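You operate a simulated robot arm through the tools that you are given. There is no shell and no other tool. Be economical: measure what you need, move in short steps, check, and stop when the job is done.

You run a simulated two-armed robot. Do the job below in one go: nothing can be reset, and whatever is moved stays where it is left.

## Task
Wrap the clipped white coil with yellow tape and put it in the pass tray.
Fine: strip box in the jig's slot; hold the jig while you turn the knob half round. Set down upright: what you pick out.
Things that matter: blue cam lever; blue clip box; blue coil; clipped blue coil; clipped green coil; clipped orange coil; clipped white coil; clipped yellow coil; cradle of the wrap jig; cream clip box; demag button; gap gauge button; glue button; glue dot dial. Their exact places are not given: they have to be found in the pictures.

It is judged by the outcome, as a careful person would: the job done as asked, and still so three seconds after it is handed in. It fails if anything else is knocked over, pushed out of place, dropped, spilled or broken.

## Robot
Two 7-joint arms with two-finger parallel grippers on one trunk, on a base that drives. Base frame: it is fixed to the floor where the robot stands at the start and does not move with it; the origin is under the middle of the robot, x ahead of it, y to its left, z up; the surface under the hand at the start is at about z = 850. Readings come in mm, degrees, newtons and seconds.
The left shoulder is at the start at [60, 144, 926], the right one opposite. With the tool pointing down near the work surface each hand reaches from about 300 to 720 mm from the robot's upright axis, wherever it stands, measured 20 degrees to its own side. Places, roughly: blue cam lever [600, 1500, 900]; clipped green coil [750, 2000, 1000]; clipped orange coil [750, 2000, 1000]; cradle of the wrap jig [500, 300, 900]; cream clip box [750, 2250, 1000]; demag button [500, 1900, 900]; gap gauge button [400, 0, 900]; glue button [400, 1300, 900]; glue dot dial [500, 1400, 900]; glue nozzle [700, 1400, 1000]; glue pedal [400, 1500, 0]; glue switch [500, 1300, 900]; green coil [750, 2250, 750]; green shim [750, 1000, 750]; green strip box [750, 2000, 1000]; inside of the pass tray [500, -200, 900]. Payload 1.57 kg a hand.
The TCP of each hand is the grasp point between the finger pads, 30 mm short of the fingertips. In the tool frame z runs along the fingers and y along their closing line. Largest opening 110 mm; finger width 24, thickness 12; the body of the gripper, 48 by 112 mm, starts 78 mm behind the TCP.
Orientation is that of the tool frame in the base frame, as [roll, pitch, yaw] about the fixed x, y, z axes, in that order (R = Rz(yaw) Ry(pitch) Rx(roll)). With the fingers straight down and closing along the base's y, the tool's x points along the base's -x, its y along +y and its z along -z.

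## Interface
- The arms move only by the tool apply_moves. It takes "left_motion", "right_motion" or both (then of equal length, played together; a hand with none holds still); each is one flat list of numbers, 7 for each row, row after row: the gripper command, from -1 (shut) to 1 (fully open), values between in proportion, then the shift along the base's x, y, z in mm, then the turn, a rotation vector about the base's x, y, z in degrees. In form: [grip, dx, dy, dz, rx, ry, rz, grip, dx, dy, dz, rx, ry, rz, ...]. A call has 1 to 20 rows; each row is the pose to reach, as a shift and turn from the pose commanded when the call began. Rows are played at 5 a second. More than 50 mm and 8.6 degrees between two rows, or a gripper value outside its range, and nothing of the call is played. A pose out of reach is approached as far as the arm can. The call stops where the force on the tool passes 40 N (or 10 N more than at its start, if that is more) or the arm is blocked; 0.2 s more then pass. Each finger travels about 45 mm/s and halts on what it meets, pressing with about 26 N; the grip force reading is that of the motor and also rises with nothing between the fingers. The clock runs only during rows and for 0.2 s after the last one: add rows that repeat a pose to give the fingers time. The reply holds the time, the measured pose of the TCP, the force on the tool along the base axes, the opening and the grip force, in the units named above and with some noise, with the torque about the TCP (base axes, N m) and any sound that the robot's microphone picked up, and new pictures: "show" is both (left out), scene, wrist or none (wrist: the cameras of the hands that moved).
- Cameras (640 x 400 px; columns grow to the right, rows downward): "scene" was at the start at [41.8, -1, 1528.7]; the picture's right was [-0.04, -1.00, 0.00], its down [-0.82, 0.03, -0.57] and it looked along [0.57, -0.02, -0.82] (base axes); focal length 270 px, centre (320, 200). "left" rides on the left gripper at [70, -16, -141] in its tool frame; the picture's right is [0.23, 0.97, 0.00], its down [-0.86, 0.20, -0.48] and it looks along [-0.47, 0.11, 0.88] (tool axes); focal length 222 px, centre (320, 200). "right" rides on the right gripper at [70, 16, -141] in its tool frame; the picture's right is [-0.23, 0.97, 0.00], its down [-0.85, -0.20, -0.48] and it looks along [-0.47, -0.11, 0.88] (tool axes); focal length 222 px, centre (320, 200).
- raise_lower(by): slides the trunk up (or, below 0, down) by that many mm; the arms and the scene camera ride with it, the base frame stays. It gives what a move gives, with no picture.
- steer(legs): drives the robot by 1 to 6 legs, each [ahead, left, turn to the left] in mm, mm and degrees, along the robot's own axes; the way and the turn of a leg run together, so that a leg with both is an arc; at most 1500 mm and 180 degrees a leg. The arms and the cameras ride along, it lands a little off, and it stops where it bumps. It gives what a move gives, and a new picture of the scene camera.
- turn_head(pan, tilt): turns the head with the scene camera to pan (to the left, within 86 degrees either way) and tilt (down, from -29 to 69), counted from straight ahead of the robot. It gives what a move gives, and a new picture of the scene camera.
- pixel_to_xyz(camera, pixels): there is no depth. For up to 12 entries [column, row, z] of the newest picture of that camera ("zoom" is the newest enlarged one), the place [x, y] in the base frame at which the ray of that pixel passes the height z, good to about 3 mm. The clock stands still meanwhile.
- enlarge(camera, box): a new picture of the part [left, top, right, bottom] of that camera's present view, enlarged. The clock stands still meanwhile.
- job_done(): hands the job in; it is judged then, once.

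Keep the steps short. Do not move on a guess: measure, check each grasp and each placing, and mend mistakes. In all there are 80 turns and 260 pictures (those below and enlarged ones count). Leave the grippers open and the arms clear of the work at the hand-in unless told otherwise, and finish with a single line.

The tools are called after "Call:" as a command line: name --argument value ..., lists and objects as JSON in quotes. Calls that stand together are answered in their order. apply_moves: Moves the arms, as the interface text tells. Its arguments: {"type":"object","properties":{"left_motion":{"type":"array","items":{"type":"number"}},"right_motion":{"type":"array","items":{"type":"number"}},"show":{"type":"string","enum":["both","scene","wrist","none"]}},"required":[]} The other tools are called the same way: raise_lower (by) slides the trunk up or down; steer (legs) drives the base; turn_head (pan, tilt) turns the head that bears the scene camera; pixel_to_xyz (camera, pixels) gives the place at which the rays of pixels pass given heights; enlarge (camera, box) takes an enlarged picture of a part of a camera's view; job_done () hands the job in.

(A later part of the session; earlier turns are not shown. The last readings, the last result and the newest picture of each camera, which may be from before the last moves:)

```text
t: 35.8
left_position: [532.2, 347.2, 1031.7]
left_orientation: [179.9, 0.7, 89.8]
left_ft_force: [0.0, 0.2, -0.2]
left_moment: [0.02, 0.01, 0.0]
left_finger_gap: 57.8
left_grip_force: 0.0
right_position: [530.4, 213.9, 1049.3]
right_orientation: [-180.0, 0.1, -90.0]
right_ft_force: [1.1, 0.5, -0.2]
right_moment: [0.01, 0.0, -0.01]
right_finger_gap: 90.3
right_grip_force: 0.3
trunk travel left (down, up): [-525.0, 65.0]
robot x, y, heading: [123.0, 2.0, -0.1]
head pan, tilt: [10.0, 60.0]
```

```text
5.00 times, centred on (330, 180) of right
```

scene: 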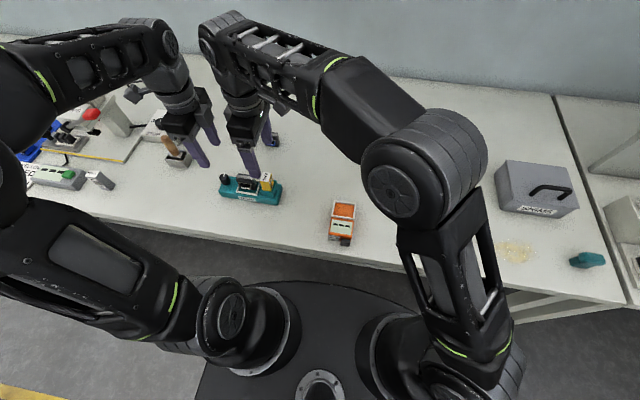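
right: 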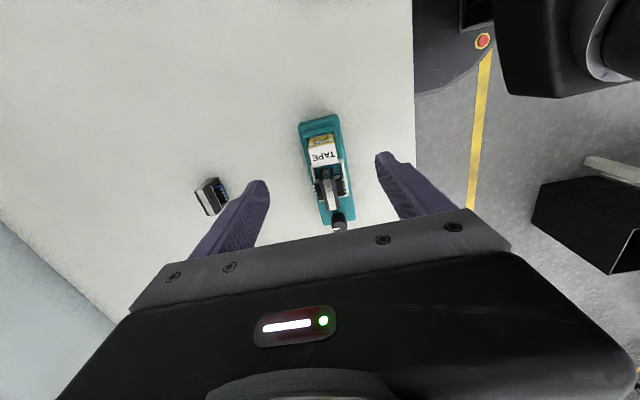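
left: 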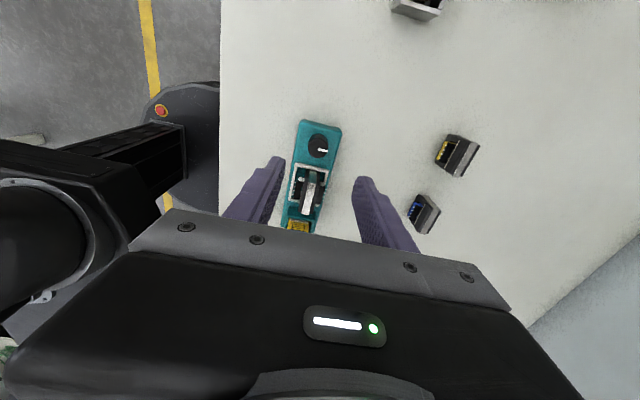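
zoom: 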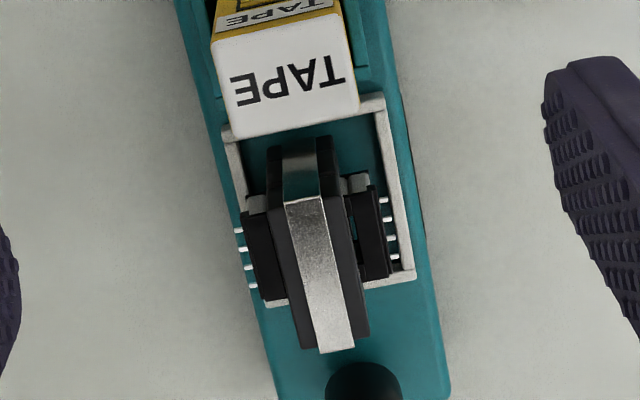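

The back bobbin is just at the inner back rim, so the coil is on the floor inside the frame. Next the right hand goes down to hold the jig base: tips at about 858, palm about 15 mm above the tape.

Call:
apply_moves --right_motion '[0.64, 0, -2, -40, 0, 0, 0, 0.64, 0, -2, -80, 0, 0, 0, 0.64, 0, -2, -115, 0, 0, 0, 0.64, 0, -2, -140, 0, 0, 0, 0.64, 0, -2, -159, 0, 0, 0, 0.64, 0, -2, -159, 0, 0, 0]' --show "wrist"

Call:
enlarge --camera "scene" --box '[200, 130, 310, 215]'

```text
t: 37.2
left_position: [532.1, 346.7, 1032.5]
left_orientation: [179.9, 0.8, 90.0]
left_ft_force: [-0.3, -0.2, 0.3]
left_moment: [-0.03, 0.04, 0.02]
left_finger_gap: 57.9
left_grip_force: 0.0
right_position: [532.0, 212.8, 886.4]
right_orientation: [180.0, 0.2, -89.9]
right_ft_force: [-0.3, -0.1, 0.4]
right_moment: [0.01, 0.02, 0.01]
right_finger_gap: 90.5
right_grip_force: 0.2
trunk travel left (down, up): [-525.0, 65.0]
robot x, y, heading: [122.2, -2.7, -0.2]
head pan, tilt: [10.0, 60.0]
```

right: 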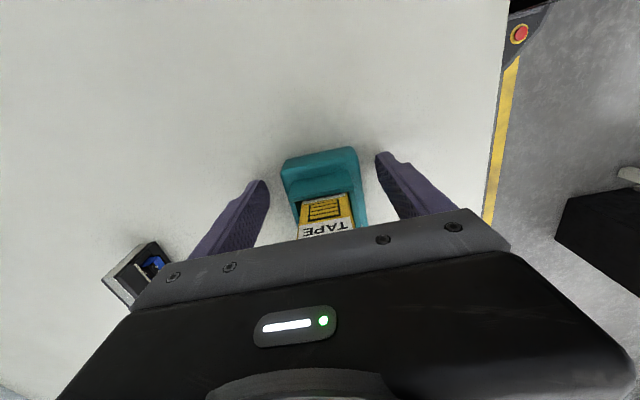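

```text
4.71 times, centred on (255, 172) of scene
```

zoom: 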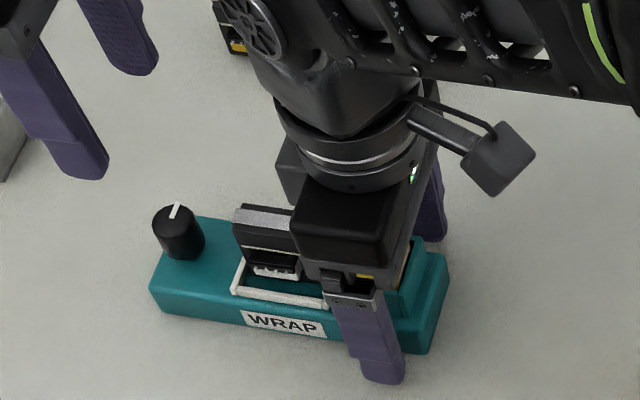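

The jig is centred between the fingers, with no contact. Closing to hold it.

Call:
apply_moves --right_motion '[0.3, 0, 0, 0, 0, 0, 0, 0.1, 0, 0, 0, 0, 0, 0, -0.1, 0, 0, 0, 0, 0, 0, -1, 0, 0, 0, 0, 0, 0, -1, 0, 0, 0, 0, 0, 0]' --left_motion '[0.05, 0, 0, -15, 0, 0, 0, 0, 0, 0, -30, 0, 0, 0, -0.1, 0, 0, -45, 0, 0, 0, -0.2, 0, 1, -60, 0, 0, 0, -0.2, 0, 1, -75, 0, 0, 0]' --show "wrist"

Call:
enlarge --camera "left" --box '[240, 110, 400, 210]'

Call:
enlarge --camera "scene" --box '[200, 130, 310, 215]'

```text
t: 38.4
left_position: [531.9, 349.1, 959.3]
left_orientation: [179.9, 0.9, 90.0]
left_ft_force: [0.7, 0.3, 0.0]
left_moment: [0.02, -0.01, 0.0]
left_finger_gap: 44.1
left_grip_force: 0.0
right_position: [531.8, 211.9, 887.3]
right_orientation: [179.9, -0.1, -89.9]
right_ft_force: [-0.9, 0.5, -1.0]
right_moment: [-0.09, 0.08, 0.14]
right_finger_gap: 57.6
right_grip_force: 25.4
trunk travel left (down, up): [-525.0, 65.0]
robot x, y, heading: [120.7, 2.0, 0.2]
head pan, tilt: [10.0, 60.0]
```

right: 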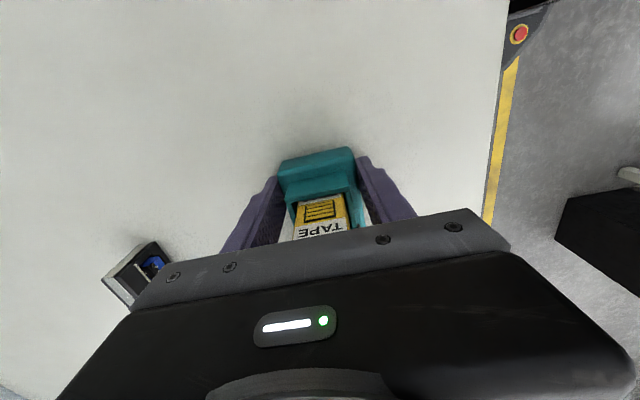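
left: 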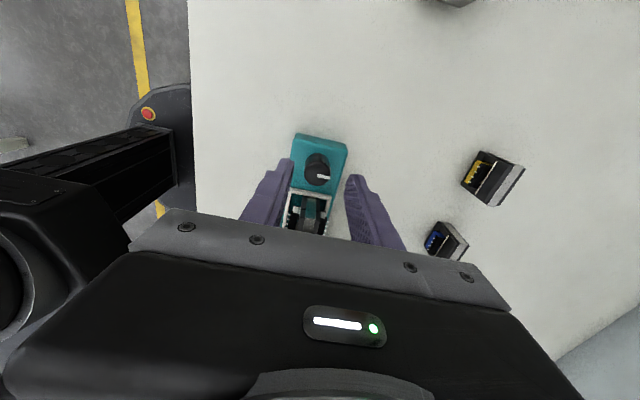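

```text
4.00 times, centred on (320, 160) of left
```

zoom: 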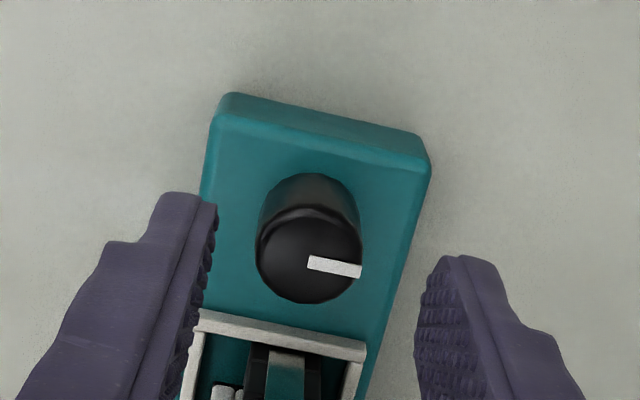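

```text
4.71 times, centred on (255, 172) of scene
```

zoom: 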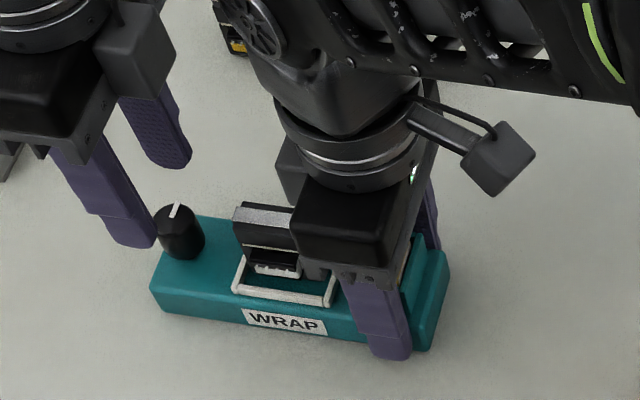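

The jig is held at 57.6 mm. Checking the knob centre against the left hand before lowering.

Call:
enlarge --camera "left" --box '[240, 110, 400, 210]'

Call:
pixel_to_xyz --camera "zoom" --pixels '[[309, 255, 909], [309, 255, 905], [257, 255, 909], [362, 255, 909], [309, 208, 909], [309, 303, 909]]'

```text
4.00 times, centred on (320, 160) of left
```

zoom: 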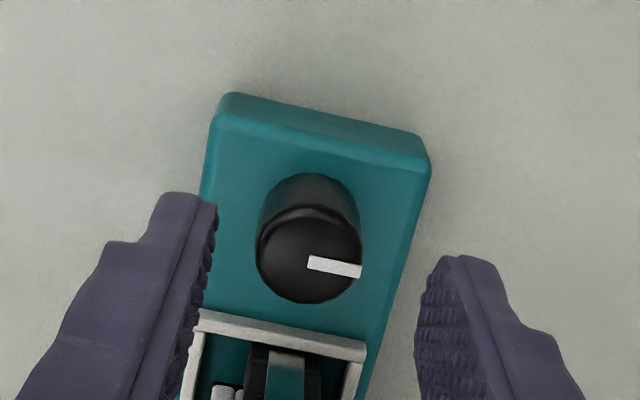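

```text
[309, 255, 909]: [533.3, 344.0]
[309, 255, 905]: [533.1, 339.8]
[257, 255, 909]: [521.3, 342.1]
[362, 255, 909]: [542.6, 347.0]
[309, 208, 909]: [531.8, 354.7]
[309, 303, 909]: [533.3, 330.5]
```

The knob is at about (532, 345.5), so I shift -3 in y, lower to TCP 917 and close on it.

Call:
apply_moves --left_motion '[-0.2, 0, -3, -10, 0, 0, 0, -0.2, 0, -3, -25, 0, 0, 0, -0.2, 0, -3, -42, 0, 0, 0, -0.2, 0, -3, -42, 0, 0, 0, -0.5, 0, -3, -42, 0, 0, 0, -1, 0, -3, -42, 0, 0, 0, -1, 0, -3, -42, 0, 0, 0]' --show "wrist"

Call:
enlarge --camera "scene" --box '[200, 130, 310, 215]'

```text
t: 40.0
left_position: [531.7, 344.8, 915.6]
left_orientation: [180.0, 0.8, 90.0]
left_ft_force: [-2.8, -0.7, 0.3]
left_moment: [0.0, 0.1, 0.03]
left_finger_gap: 23.9
left_grip_force: 25.9
right_position: [532.6, 211.7, 887.5]
right_orientation: [-180.0, 0.0, -90.0]
right_ft_force: [1.7, 0.6, 0.3]
right_moment: [0.02, 0.15, -0.29]
right_finger_gap: 57.9
right_grip_force: 25.8
trunk travel left (down, up): [-525.0, 65.0]
robot x, y, heading: [121.8, 2.7, 0.2]
head pan, tilt: [10.0, 60.0]
```

left: 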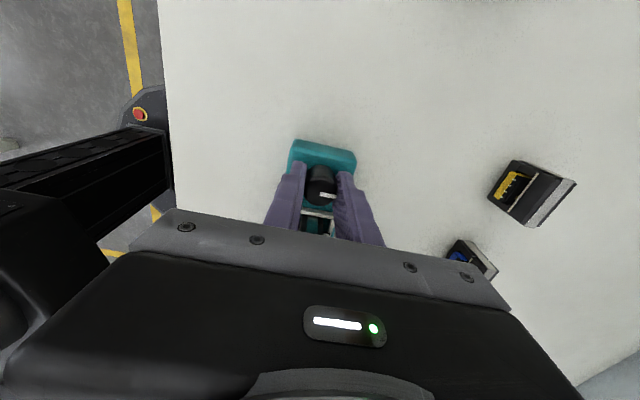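

```text
4.71 times, centred on (255, 172) of scene
```

zoom: 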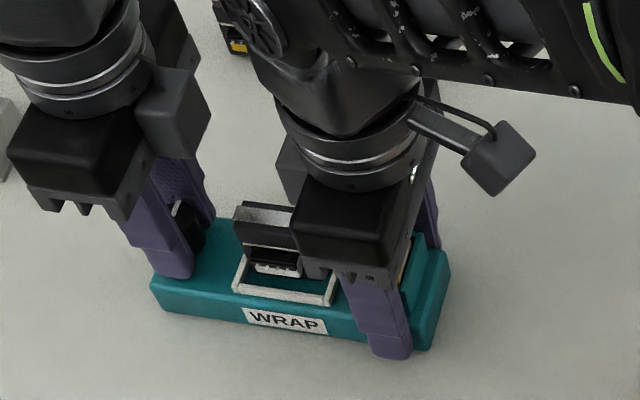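

Knob gripped (23.9 mm) and jig held. Turning the first quarter, +90° about z, with the right hand holding.

Call:
apply_moves --left_motion '[-1, 0, 0, 0, 0, 0, 8.2, -1, 0, 0, 0, 0, 0, 16.4, -1, 0, 0, 0, 0, 0, 24.6, -1, 0, 0, 0, 0, 0, 32.8, -1, 0, 0, 0, 0, 0, 41, -1, 0, 0, 0, 0, 0, 49.2, -1, 0, 0, 0, 0, 0, 57.4, -1, 0, 0, 0, 0, 0, 65.6, -1, 0, 0, 0, 0, 0, 73.8, -1, 0, 0, 0, 0, 0, 82, -1, 0, 0, 0, 0, 0, 90]' --show "wrist"

Call:
enlarge --camera "scene" --box '[200, 130, 310, 215]'

```text
t: 42.4
left_position: [532.0, 344.2, 915.5]
left_orientation: [179.9, 0.8, -179.7]
left_ft_force: [-0.5, -5.0, -0.3]
left_moment: [-0.03, 0.07, -0.28]
left_finger_gap: 24.0
left_grip_force: 25.8
right_position: [530.5, 212.9, 887.4]
right_orientation: [179.9, 0.2, -90.0]
right_ft_force: [1.9, 4.2, 0.5]
right_moment: [0.26, -0.08, -0.04]
right_finger_gap: 57.7
right_grip_force: 25.9
trunk travel left (down, up): [-525.0, 65.0]
robot x, y, heading: [124.9, -1.6, -0.2]
head pan, tilt: [10.0, 60.0]
```

left: 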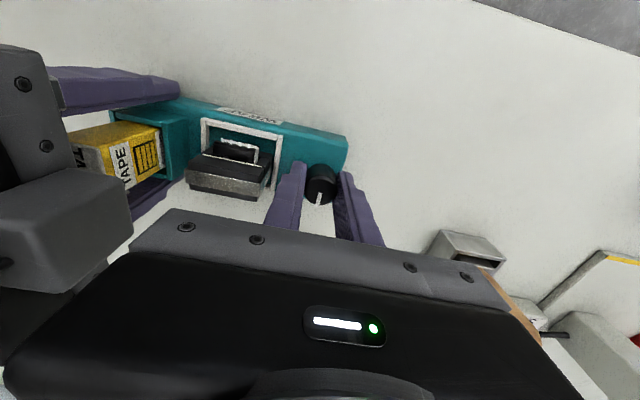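

```text
4.71 times, centred on (255, 172) of scene
```

zoom: 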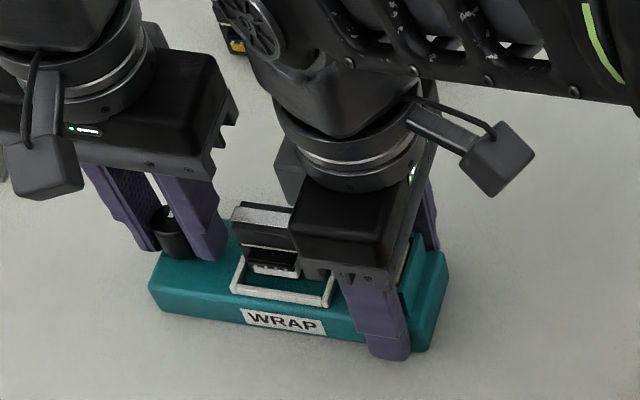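

The tick at (318,198) still points away (+x), so the grip slipped and the knob does not go that way. I'm still holding it, so I'll turn clockwise, -90°.

Call:
apply_moves --left_motion '[-1, 0, 0, 0, 0, 0, -8.2, -1, 0, 0, 0, 0, 0, -16.4, -1, 0, 0, 0, 0, 0, -24.6, -1, 0, 0, 0, 0, 0, -32.8, -1, 0, 0, 0, 0, 0, -41]' --show "wrist"

Call:
enlarge --camera "left" --box '[260, 130, 380, 210]'

```text
t: 43.6
left_position: [532.9, 343.8, 915.3]
left_orientation: [-180.0, 0.8, 138.8]
left_ft_force: [-1.2, -11.9, 1.2]
left_moment: [-0.32, -0.18, 0.0]
left_finger_gap: 23.8
left_grip_force: 25.8
right_position: [531.0, 212.1, 886.5]
right_orientation: [179.9, 0.1, -89.9]
right_ft_force: [-1.1, 11.5, -1.1]
right_moment: [-0.07, 0.08, -0.1]
right_finger_gap: 57.6
right_grip_force: 26.1
trunk travel left (down, up): [-525.0, 65.0]
robot x, y, heading: [119.8, 1.8, -0.1]
head pan, tilt: [10.0, 60.0]
```

left: 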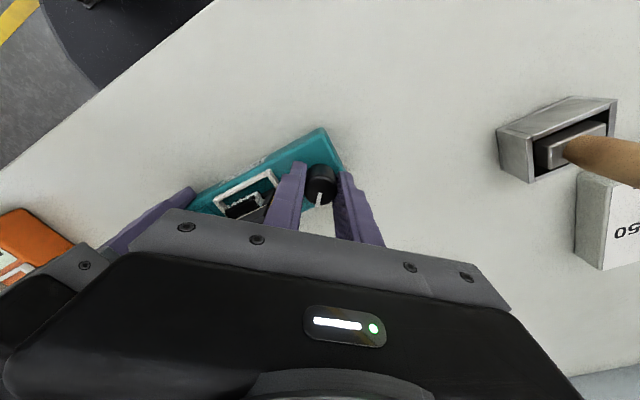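

```text
5.00 times, centred on (320, 170) of left
```

zoom: 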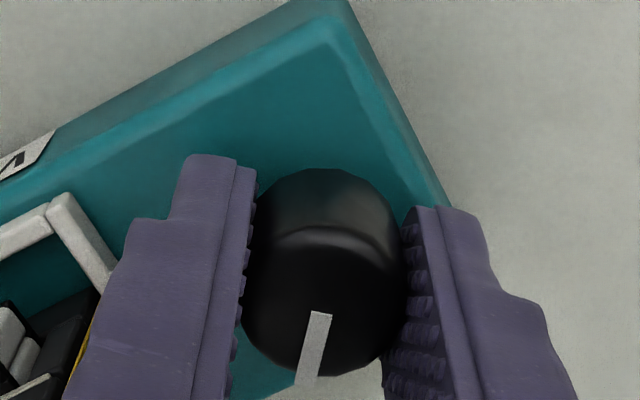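

Now the tick moved with the hand (hand at 139°, tick still along the hand), so clockwise works, and about 41° is done. I'll continue to -90°, easing -1.5 mm in y to relieve the 12 N side force.

Call:
apply_moves --left_motion '[-1, 0, -1, 0, 0, 0, -8.2, -1, 0, -1.5, 0, 0, 0, -16.4, -1, 0, -1.5, 0, 0, 0, -24.6, -1, 0, -1.5, 0, 0, 0, -32.8, -1, 0, -1.5, 0, 0, 0, -41, -1, 0, -1.5, 0, 0, 0, -49, -1, 0, -1.5, 0, 0, 0, -49]' --show "wrist"

Call:
enlarge --camera "left" --box '[260, 130, 380, 210]'

Call:
enlarge --camera "scene" --box '[200, 130, 310, 215]'

```text
t: 45.2
left_position: [531.7, 342.7, 914.4]
left_orientation: [-180.0, 0.8, 89.9]
left_ft_force: [-3.1, -9.3, -0.4]
left_moment: [-0.24, 0.06, 0.0]
left_finger_gap: 23.8
left_grip_force: 25.7
right_position: [532.3, 211.7, 887.2]
right_orientation: [-180.0, 0.1, -90.1]
right_ft_force: [3.2, 9.2, -0.2]
right_moment: [0.22, -0.02, -0.38]
right_finger_gap: 57.9
right_grip_force: 26.5
trunk travel left (down, up): [-525.0, 65.0]
robot x, y, heading: [123.5, -3.2, 0.0]
head pan, tilt: [10.0, 60.0]
```

left: 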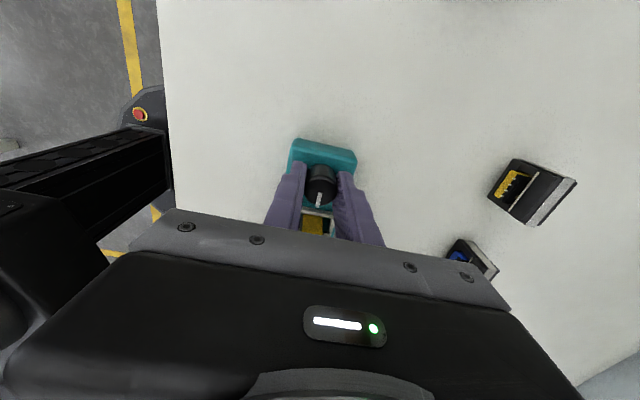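

```text
5.00 times, centred on (320, 170) of left
```

zoom: 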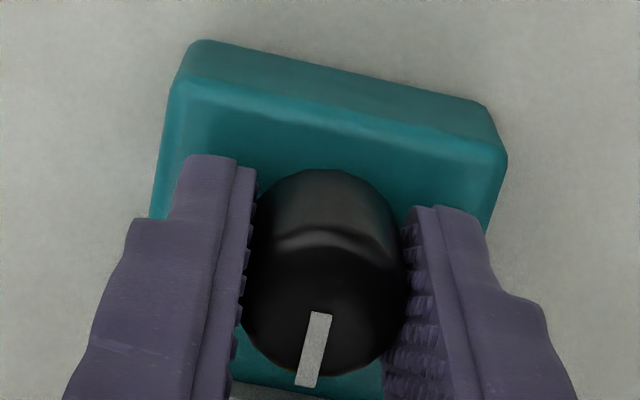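

```text
4.71 times, centred on (255, 172) of scene
```

zoom: 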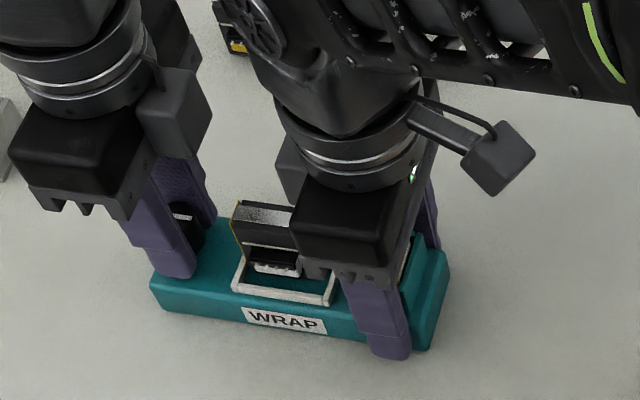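

Yellow tape is appearing on the coil and a quarter is done. I'll open slightly (36 mm), turn the hand back to 180° around the knob, and regrip.

Call:
apply_moves --left_motion '[-0.35, 0, 0, 0, 0, 0, 0, -0.35, 0, 0, 0, 0, 0, 0, -0.35, 0, 1, 0, 0, 0, 8.2, -0.35, 0, 1, 0, 0, 0, 16.4, -0.35, 0, 1, 0, 0, 0, 24.6, -0.35, 0, 1, 0, 0, 0, 32.8, -0.35, 0, 1, 0, 0, 0, 41, -0.35, 0, 1, 0, 0, 0, 49.2, -0.35, 0, 1, 0, 0, 0, 57.4, -0.35, 0, 1, 0, 0, 0, 65.6, -0.35, 0, 1, 0, 0, 0, 73.8, -0.35, 0, 1, 0, 0, 0, 82, -0.35, 0, 1, 0, 0, 0, 90, -0.35, 0, 1, 0, 0, 0, 90]' --show "wrist"

Call:
enlarge --camera "left" --box '[180, 100, 380, 210]'

```text
t: 48.2
left_position: [531.2, 344.9, 916.0]
left_orientation: [179.9, 0.7, -179.8]
left_ft_force: [-0.3, -0.5, 0.9]
left_moment: [0.05, -0.01, -0.01]
left_finger_gap: 36.1
left_grip_force: 0.1
right_position: [531.0, 212.0, 887.0]
right_orientation: [179.9, 0.1, -90.0]
right_ft_force: [1.4, -3.2, 2.1]
right_moment: [-0.36, -0.11, -0.05]
right_finger_gap: 57.5
right_grip_force: 25.5
trunk travel left (down, up): [-525.0, 65.0]
robot x, y, heading: [120.2, 2.9, -0.1]
head pan, tilt: [10.0, 60.0]
```

left: 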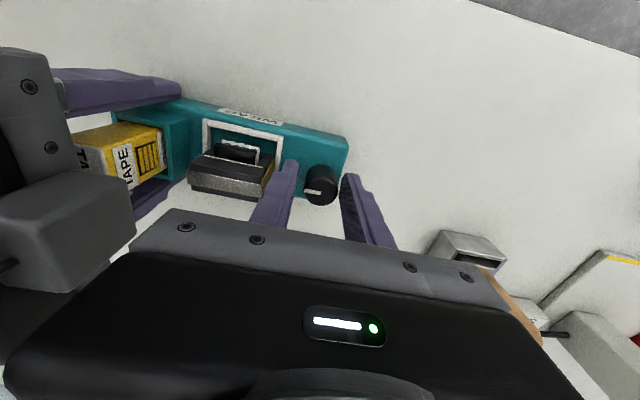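

```text
3.20 times, centred on (280, 155) of left
```

zoom: 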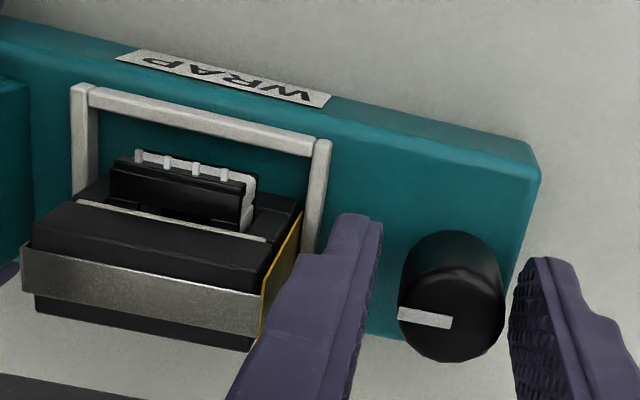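

The tick now points to -y, so a quarter is done. Regripping with +1.5 mm in y and turning another -90°.

Call:
apply_moves --left_motion '[-0.35, 0, 1.5, 0, 0, 0, 0, -1, 0, 1.5, 0, 0, 0, 0, -1, 0, 1.5, 0, 0, 0, 0, -1, 0, 1.5, 0, 0, 0, -8.2, -1, 0, 1.5, 0, 0, 0, -16.4, -1, 0, 1.5, 0, 0, 0, -24.6, -1, 0, 1.5, 0, 0, 0, -32.8, -1, 0, 1, 0, 0, 0, -41, -1, 0, 1, 0, 0, 0, -49.2, -1, 0, 0.5, 0, 0, 0, -57.4, -1, 0, 0, 0, 0, 0, -65.6, -1, 0, 0, 0, 0, 0, -73.8, -1, 0, 0, 0, 0, 0, -82, -1, 0, 0, 0, 0, 0, -90, -1, 0, 0, 0, 0, 0, -93, -1, 0, 0, 0, 0, 0, -93]' --show "wrist"

Call:
enlarge --camera "left" --box '[260, 130, 380, 210]'

Call:
enlarge --camera "scene" --box '[220, 150, 280, 200]'

```text
t: 51.6
left_position: [532.3, 345.1, 913.9]
left_orientation: [179.8, 0.7, 86.9]
left_ft_force: [-0.8, -12.8, 5.0]
left_moment: [-0.28, -0.02, 0.03]
left_finger_gap: 23.9
left_grip_force: 25.6
right_position: [531.7, 212.8, 887.6]
right_orientation: [180.0, 0.1, -89.9]
right_ft_force: [2.3, 14.9, 0.6]
right_moment: [0.74, -0.05, -0.35]
right_finger_gap: 57.8
right_grip_force: 26.3
trunk travel left (down, up): [-525.0, 65.0]
robot x, y, heading: [124.1, -0.1, -0.4]
head pan, tilt: [10.0, 60.0]
```

left: 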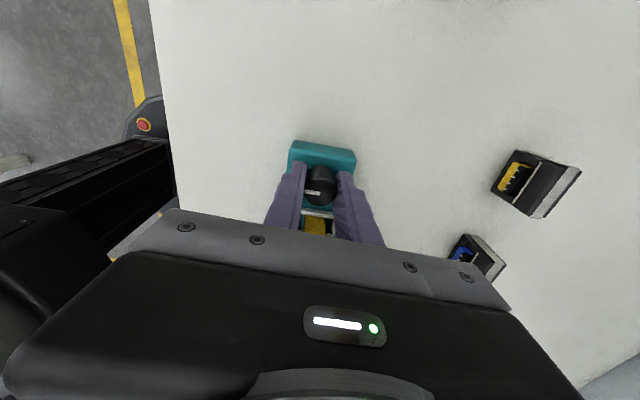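

```text
5.00 times, centred on (320, 170) of left
```

zoom: 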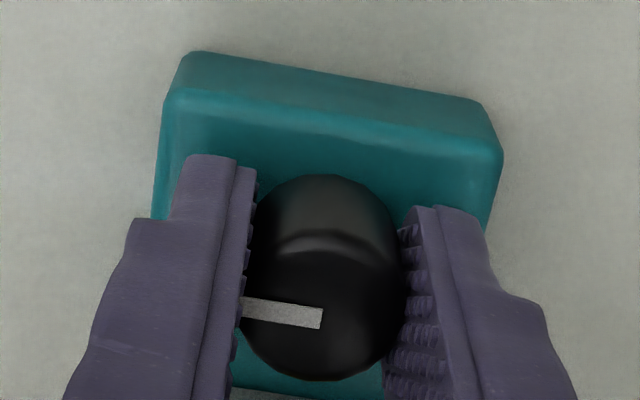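

```text
8.00 times, centred on (250, 175) of scene
```

zoom: 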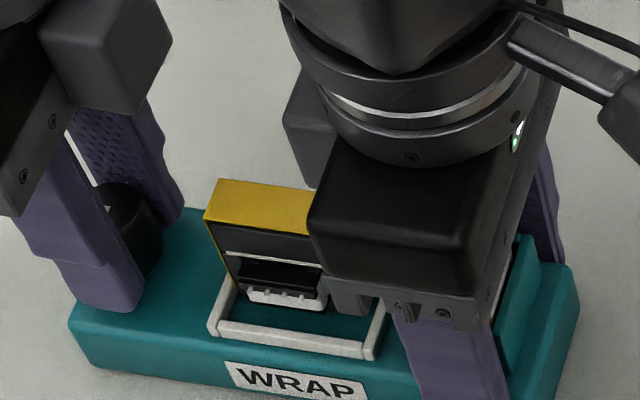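

The tick now points to -x, a half turn parallel to the jig's edge, and the coil carries the yellow wrap. Releasing the knob and lifting left away, then releasing the jig with the right hand.

Call:
apply_moves --left_motion '[-0.3, 0, 0, 0, 0, 0, 0, -0.3, 0, 0, 0, 0, 0, 0, -0.3, 0, 0, 30, 0, 0, 0, -0.3, 0, 0, 70, 0, 0, 0, -0.3, 0, 20, 105, 0, 0, 0, -0.3, 0, 50, 125, 0, 0, 0, -0.3, 0, 90, 125, 0, 0, 0, -0.3, 0, 90, 125, 0, 0, 0, -0.3, 0, 90, 125, 0, 0, 0, -0.3, 0, 90, 125, 0, 0, 0]' --right_motion '[-1, 0, 0, 0, 0, 0, 0, -1, 0, 0, 0, 0, 0, 0, -1, 0, 0, 0, 0, 0, 0, 0.3, 0, 0, 0, 0, 0, 0, 0.6, 0, 0, 0, 0, 0, 0, 0.6, 0, 0, 0, 0, 0, 0, 0.6, 0, 0, 40, 0, 0, 0, 0.6, 0, 0, 80, 0, 0, 0, 0.6, 0, 0, 120, 0, 0, 0, 0.6, 0, 0, 160, 0, 0, 0]' --show "scene"

Call:
enlarge --camera "scene" --box '[210, 150, 290, 210]'

Call:
enlarge --camera "right" --box '[280, 110, 380, 220]'

```text
t: 53.8
left_position: [528.8, 437.1, 1038.2]
left_orientation: [179.8, 0.8, 87.0]
left_ft_force: [-1.2, 0.5, -0.4]
left_moment: [-0.01, -0.06, 0.02]
left_finger_gap: 38.6
left_grip_force: 0.1
right_position: [531.3, 215.0, 1049.7]
right_orientation: [180.0, 0.0, -89.9]
right_ft_force: [-0.1, 0.4, 1.0]
right_moment: [-0.03, -0.04, 0.0]
right_finger_gap: 87.8
right_grip_force: 0.0
trunk travel left (down, up): [-525.0, 65.0]
robot x, y, heading: [123.0, 0.9, 0.2]
head pan, tilt: [10.0, 60.0]
```

scene: 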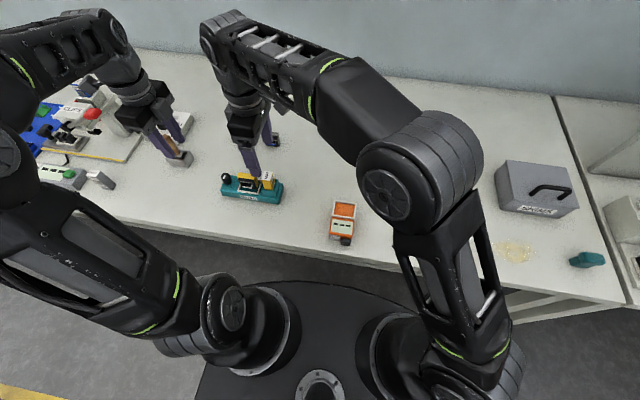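

```text
6.67 times, centred on (250, 180) of scene
```

zoom: 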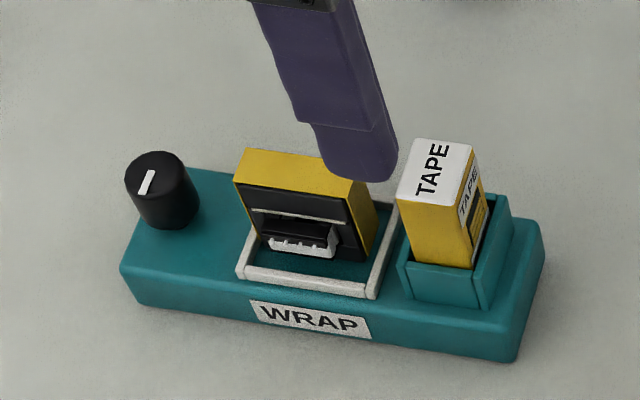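

```text
3.64 times, centred on (330, 165) of right
```

zoom: 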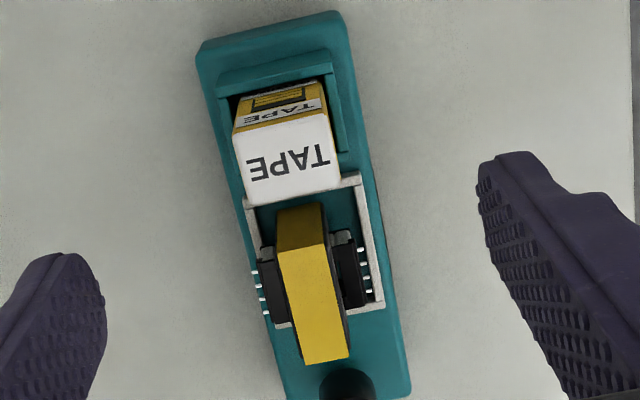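

The wrap is done and visible on the coil. Now the right hand turns back to close along y over the coil at about (536, 284), and the left hand rises out of the way.

Call:
apply_moves --right_motion '[0.6, 0, 6, 0, 0, 0, -8.2, 0.6, 1, 12, 0, 0, 0, -16.4, 0.6, 2, 18, 0, 0, 0, -24.6, 0.6, 3, 24, 0, 0, 0, -32.8, 0.6, 4, 30, 0, 0, 0, -41, 0.5, 4, 36, 0, 0, 0, -49.2, 0.4, 4, 43, 0, 0, 0, -57.4, 0.3, 4, 50, 0, 0, 0, -65.6, 0.2, 4, 57, 0, 0, 0, -73.8, 0.08, 4, 64, 0, 0, 0, -82, 0.08, 4, 69, 0, 0, 0, -90, 0.08, 4, 69, 0, 0, 0, -90]' --left_motion '[-0.3, 0, 0, 20, 0, 0, 0, -0.3, 0, 0, 40, 0, 0, 0, -0.3, 0, 10, 60, 0, 0, 0, -0.3, 0, 20, 80, 0, 0, 0, -0.3, 0, 30, 80, 0, 0, 0, -0.3, 0, 40, 80, 0, 0, 0, -0.3, 0, 40, 80, 0, 0, 0, -0.3, 0, 40, 80, 0, 0, 0, -0.3, 0, 40, 80, 0, 0, 0, -0.3, 0, 40, 80, 0, 0, 0, -0.3, 0, 40, 80, 0, 0, 0, -0.3, 0, 40, 80, 0, 0, 0]'

Call:
enlarge --camera "right" --box '[240, 90, 400, 210]'

```text
t: 56.4
left_position: [543.5, 488.8, 1084.1]
left_orientation: [-180.0, 0.9, 87.2]
left_ft_force: [-0.2, 0.6, -1.2]
left_moment: [-0.08, 0.03, 0.03]
left_finger_gap: 38.6
left_grip_force: 0.1
left hand out of reach, approached as far as the arm can: row 3, 4, 5, 6, 7, 8, 9, 10, 11, 12
right_position: [522.2, 238.7, 1112.2]
right_orientation: [175.0, 6.1, -169.1]
right_ft_force: [-0.2, 1.2, -0.6]
right_moment: [-0.02, 0.02, -0.01]
right_finger_gap: 59.3
right_grip_force: 0.0
right hand out of reach, approached as far as the arm can: row 2, 3, 4, 5, 6, 7, 8, 9, 10, 11, 12
trunk travel left (down, up): [-525.0, 65.0]
robot x, y, heading: [124.7, -3.1, 0.1]
head pan, tilt: [10.0, 60.0]
```

scene: 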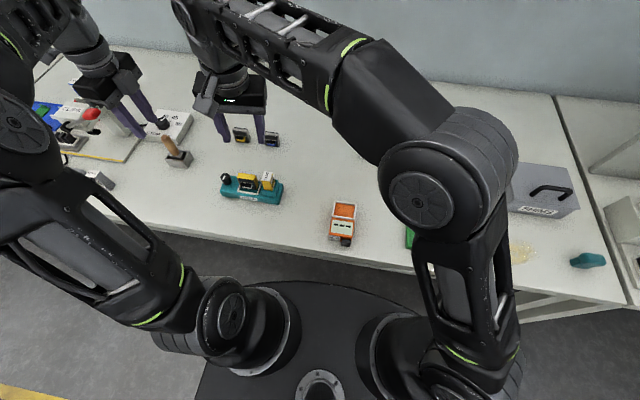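
right: 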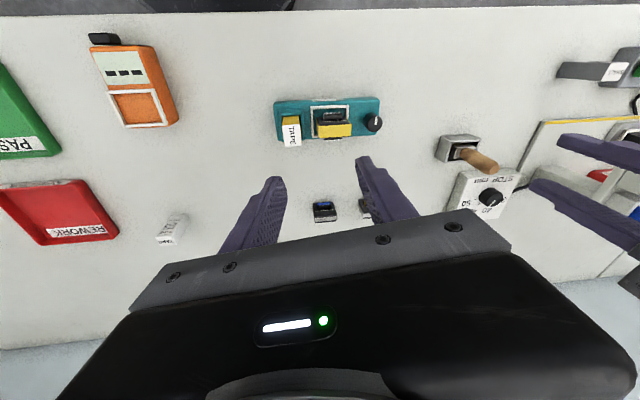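
left: 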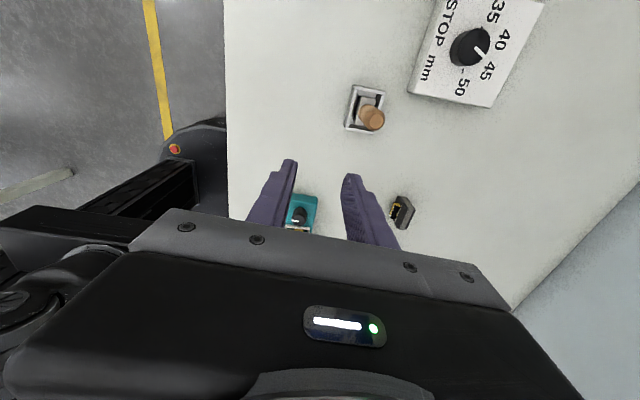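

```text
3.33 times, centred on (320, 150) of right
```

zoom: 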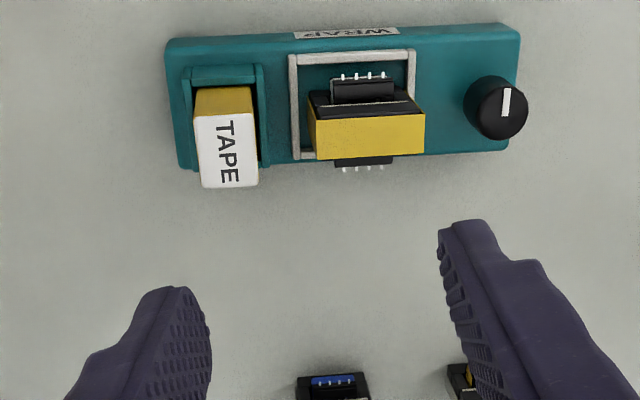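

The right hand can't reach that pose, though nothing was touched. I'll send the right hand away to its own side and use the left hand again, turned back to close along y, over the coil.

Call:
apply_moves --right_motion '[0.08, 0, -45, 0, 0, 0, 0, 0.08, 0, -90, 0, 0, 0, 0, 0.08, 0, -135, 0, 0, 0, 0, 0.08, 0, -180, 0, 0, 0, 0, 0.08, 0, -225, 0, 0, 0, 0, 0.08, -10, -270, 0, 0, 0, 0, 0.08, -20, -315, 0, 0, 0, 0, 0.08, -30, -360, 10, 0, 0, 0, 0.08, -40, -405, 20, 0, 0, 0, 0.08, -50, -450, 30, 0, 0, 0, 0.08, -60, -490, 40, 0, 0, 0, 0.08, -70, -530, 50, 0, 0, 0, 0.08, -80, -570, 60, 0, 0, 0, 0.08, -80, -610, 70, 0, 0, 0]' --left_motion '[-0.3, 0, 0, 0, 0, 0, 7.75, -0.3, 0, 0, 0, 0, 0, 15.5, -0.3, 0, 0, 0, 0, 0, 23.25, -0.3, 0, 0, 0, 0, 0, 31, -0.2, 0, 0, 0, 0, 0, 38.75, -0.1, 0, -24, 0, 0, 0, 46.5, 0, 0, -48, 0, 0, 0, 54.25, 0.05, 0, -72, -10, 0, 0, 62, 0.05, 0, -96, -20, 0, 0, 69.75, 0.05, 2, -120, -30, 0, 0, 77.5, 0.05, 4, -145, -40, 0, 0, 85.25, 0.05, 6, -170, -50, 0, 0, 93, 0.05, 6, -192, -65, 0, 0, 93, 0.05, 6, -192, -65, 0, 0, 93]'

Call:
enlarge --camera "left" --box '[240, 90, 400, 210]'

```text
t: 59.4
left_position: [548.3, 292.7, 1021.5]
left_orientation: [179.8, 0.7, -180.0]
left_ft_force: [-0.6, -0.3, -0.4]
left_moment: [0.05, 0.06, 0.02]
left_finger_gap: 57.8
left_grip_force: 0.1
right_position: [467.9, -362.6, 1129.7]
right_orientation: [174.8, 6.2, -169.0]
right_ft_force: [0.3, -0.8, 0.6]
right_moment: [0.03, -0.03, 0.03]
right_finger_gap: 59.4
right_grip_force: 0.1
right hand out of reach, approached as far as the arm can: row 11, 12, 13, 14
trunk travel left (down, up): [-525.0, 65.0]
robot x, y, heading: [125.5, -4.3, 0.1]
head pan, tilt: [10.0, 60.0]
```

scene: 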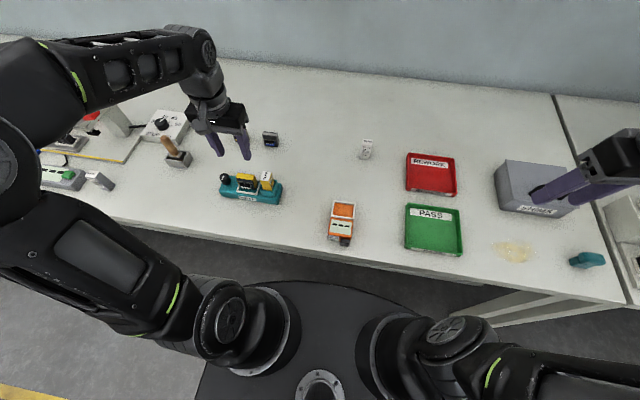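
right: 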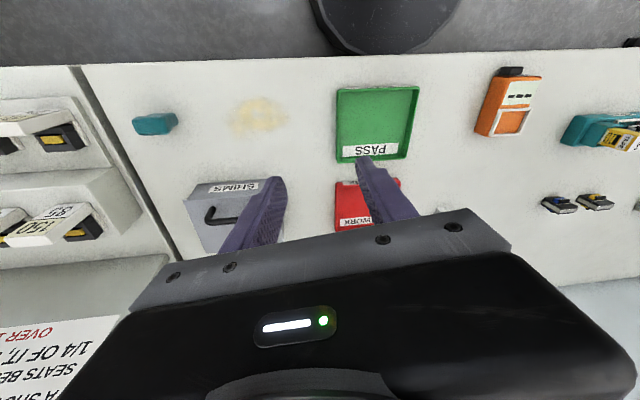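
left: 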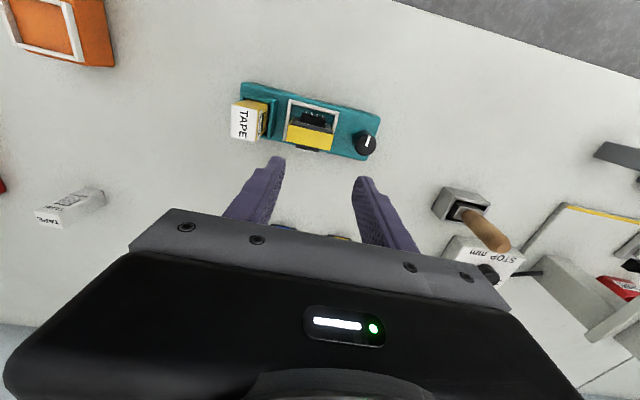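

```text
3.33 times, centred on (320, 150) of left
```

zoom: 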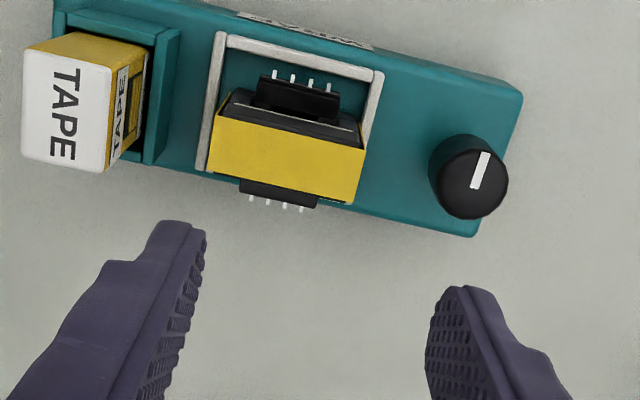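

Call:
pixel_to_xyz --camera "zoom" --pixels '[[221, 117, 925], [365, 148, 925], [355, 204, 925], [209, 170, 925], [232, 90, 882], [360, 125, 882], [290, 163, 925]]'

Call:
pixel_to_xyz --camera "scene" --pixels '[[407, 247, 855], [459, 255, 855], [404, 206, 865], [461, 211, 865], [462, 248, 865], [433, 212, 850], [433, 240, 850], [344, 246, 850], [330, 205, 870]]'

Call:
enlarge --camera "scene" --box '[390, 190, 480, 265]'

```text
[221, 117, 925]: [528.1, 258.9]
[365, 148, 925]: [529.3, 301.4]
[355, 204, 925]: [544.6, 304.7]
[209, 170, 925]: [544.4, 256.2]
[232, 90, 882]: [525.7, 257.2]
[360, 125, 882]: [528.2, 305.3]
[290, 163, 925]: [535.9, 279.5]
```

```text
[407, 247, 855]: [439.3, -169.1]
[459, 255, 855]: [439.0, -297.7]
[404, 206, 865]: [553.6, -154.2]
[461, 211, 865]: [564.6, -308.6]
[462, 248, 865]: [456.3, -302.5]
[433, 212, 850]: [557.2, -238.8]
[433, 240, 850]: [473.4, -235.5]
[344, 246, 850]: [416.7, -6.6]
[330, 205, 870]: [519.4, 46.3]
```

```text
5.33 times, centred on (435, 228) of scene
```

zoom: 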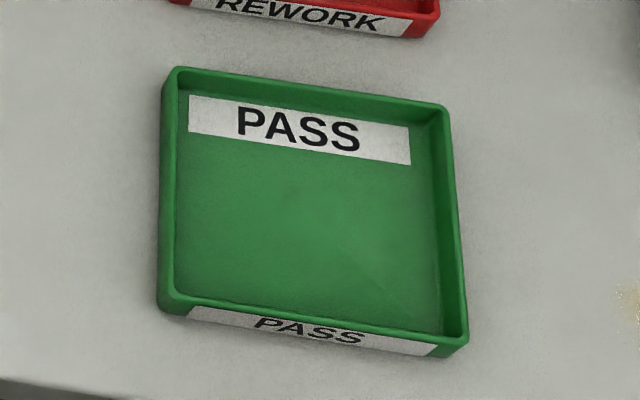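

Coil centre is about (536, 280.5). The left hand lines up at TCP 965 with a 54 mm gap, then I check.

Call:
apply_moves --left_motion '[-0.02, -6, -6, -10, 0, 0, 0, -0.02, -12, -12, -25, 0, 0, 0, -0.02, -12, -12, -45, 0, 0, 0, -0.02, -12, -12, -57, 0, 0, 0, -0.02, -12, -12, -57, 0, 0, 0]' --show "none"

Call:
enlarge --camera "left" --box '[240, 100, 400, 220]'

Call:
pixel_to_xyz --camera "zoom" --pixels '[[320, 250, 925], [320, 300, 925]]'

```text
t: 60.6
left_position: [533.5, 283.3, 961.1]
left_orientation: [179.9, 0.8, -179.9]
left_ft_force: [1.2, -0.5, 1.0]
left_moment: [-0.01, -0.02, 0.01]
left_finger_gap: 54.3
left_grip_force: 0.2
right_position: [465.5, -359.9, 1130.0]
right_orientation: [174.9, 6.2, -168.9]
right_ft_force: [0.1, 0.2, 0.2]
right_moment: [0.01, 0.02, -0.03]
right_finger_gap: 59.5
right_grip_force: 0.0
trunk travel left (down, up): [-525.0, 65.0]
robot x, y, heading: [125.6, 1.3, -0.1]
head pan, tilt: [10.0, 60.0]
```

```text
3.33 times, centred on (320, 160) of left
```

zoom: 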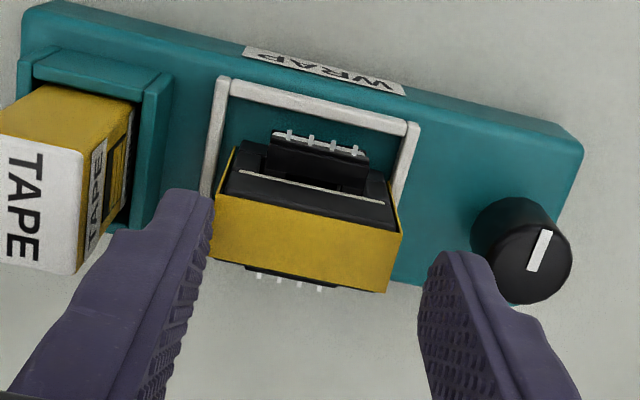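

```text
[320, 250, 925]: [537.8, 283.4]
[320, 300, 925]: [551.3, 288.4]
```

Hand is about 3 mm too far in +y. Shifting (-3 y, +2 x), descending to TCP 922, closing.

Call:
apply_moves --left_motion '[-0.02, 2, -3, 0, 0, 0, 0, -0.02, 2, -3, -12, 0, 0, 0, -0.02, 2, -3, -24, 0, 0, 0, -0.02, 2, -3, -39, 0, 0, 0, -0.02, 2, -3, -39, 0, 0, 0, -0.5, 2, -3, -39, 0, 0, 0, -1, 2, -3, -39, 0, 0, 0, -1, 2, -3, -39, 0, 0, 0]' --show "wrist"

Call:
enlarge --camera "scene" --box '[210, 150, 290, 210]'

```text
t: 62.4
left_position: [535.8, 278.9, 923.5]
left_orientation: [179.9, 0.8, 180.0]
left_ft_force: [-0.2, 0.1, -0.3]
left_moment: [-0.02, 0.0, 0.02]
left_finger_gap: 43.7
left_grip_force: 25.9
right_position: [465.9, -360.8, 1129.3]
right_orientation: [174.8, 6.2, -168.9]
right_ft_force: [-0.5, -0.5, -0.6]
right_moment: [0.0, -0.03, 0.02]
right_finger_gap: 59.6
right_grip_force: 0.1
trunk travel left (down, up): [-525.0, 65.0]
robot x, y, heading: [122.3, -0.7, -0.1]
head pan, tilt: [10.0, 60.0]
```

left: 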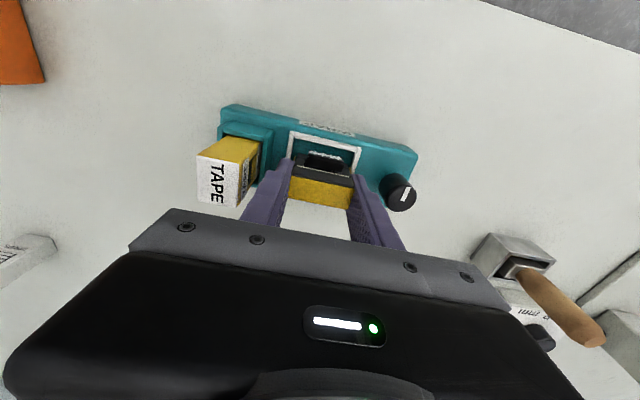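

```text
6.67 times, centred on (250, 180) of scene
```

zoom: 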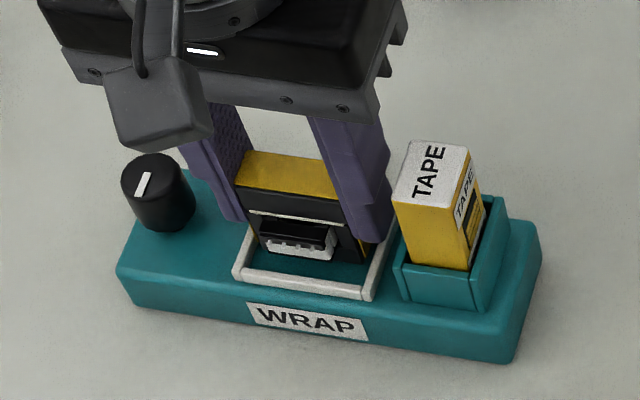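

Coil gripped (43.7 mm). Lifting clear, then carrying toward the pass tray while turning -90° so the left arm can reach there.

Call:
apply_moves --left_motion '[-1, 0, 0, 20, 0, 0, 0, -1, 0, 0, 60, 0, 0, 0, -1, 0, 0, 100, 0, 0, 0, -1, 0, -30, 110, 0, 0, -8.2, -1, 0, -70, 110, 0, 0, -16.4, -1, 0, -110, 110, 0, 0, -24.6, -1, 0, -150, 110, 0, 0, -32.8, -1, 0, -190, 110, 0, 0, -41, -1, -4, -230, 110, 0, 0, -49.2, -1, -8, -270, 110, 0, 0, -57.4, -1, -12, -310, 110, 0, 0, -65.6, -1, -16, -350, 110, 0, 0, -73.8, -1, -20, -390, 110, 0, 0, -82, -1, -24, -420, 110, 0, 0, -90, -1, -26, -450, 110, 0, 0, -90, -1, -26, -450, 110, 0, 0, -90]'

Call:
enlarge --camera "left" --box '[220, 60, 420, 210]'

```text
t: 65.8
left_position: [513.1, -168.2, 1034.9]
left_orientation: [179.9, 0.7, 90.0]
left_ft_force: [-0.1, -0.7, -2.4]
left_moment: [-0.01, 0.04, 0.02]
left_finger_gap: 43.5
left_grip_force: 25.5
right_position: [465.5, -360.0, 1130.1]
right_orientation: [174.9, 6.3, -168.9]
right_ft_force: [-0.2, 0.8, -0.2]
right_moment: [0.03, 0.01, -0.02]
right_finger_gap: 59.3
right_grip_force: 0.0
trunk travel left (down, up): [-525.0, 65.0]
robot x, y, heading: [124.8, 0.6, 0.0]
head pan, tilt: [10.0, 60.0]
```

scene: 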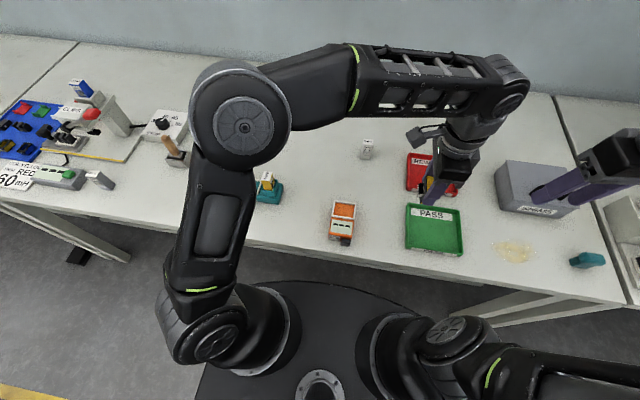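
left: 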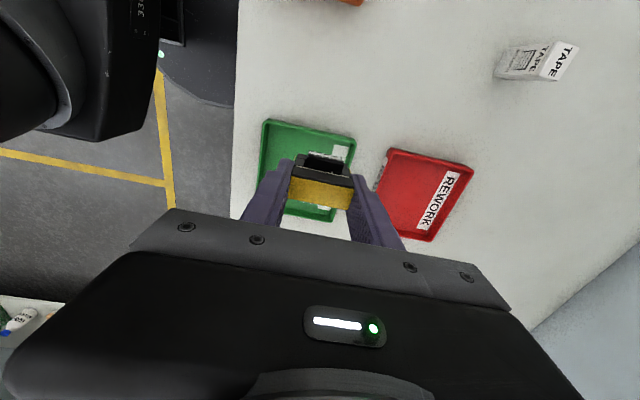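

```text
2.67 times, centred on (320, 135) of left
```

zoom: 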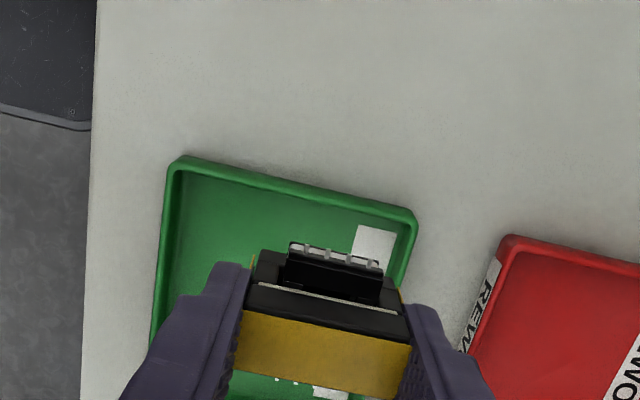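

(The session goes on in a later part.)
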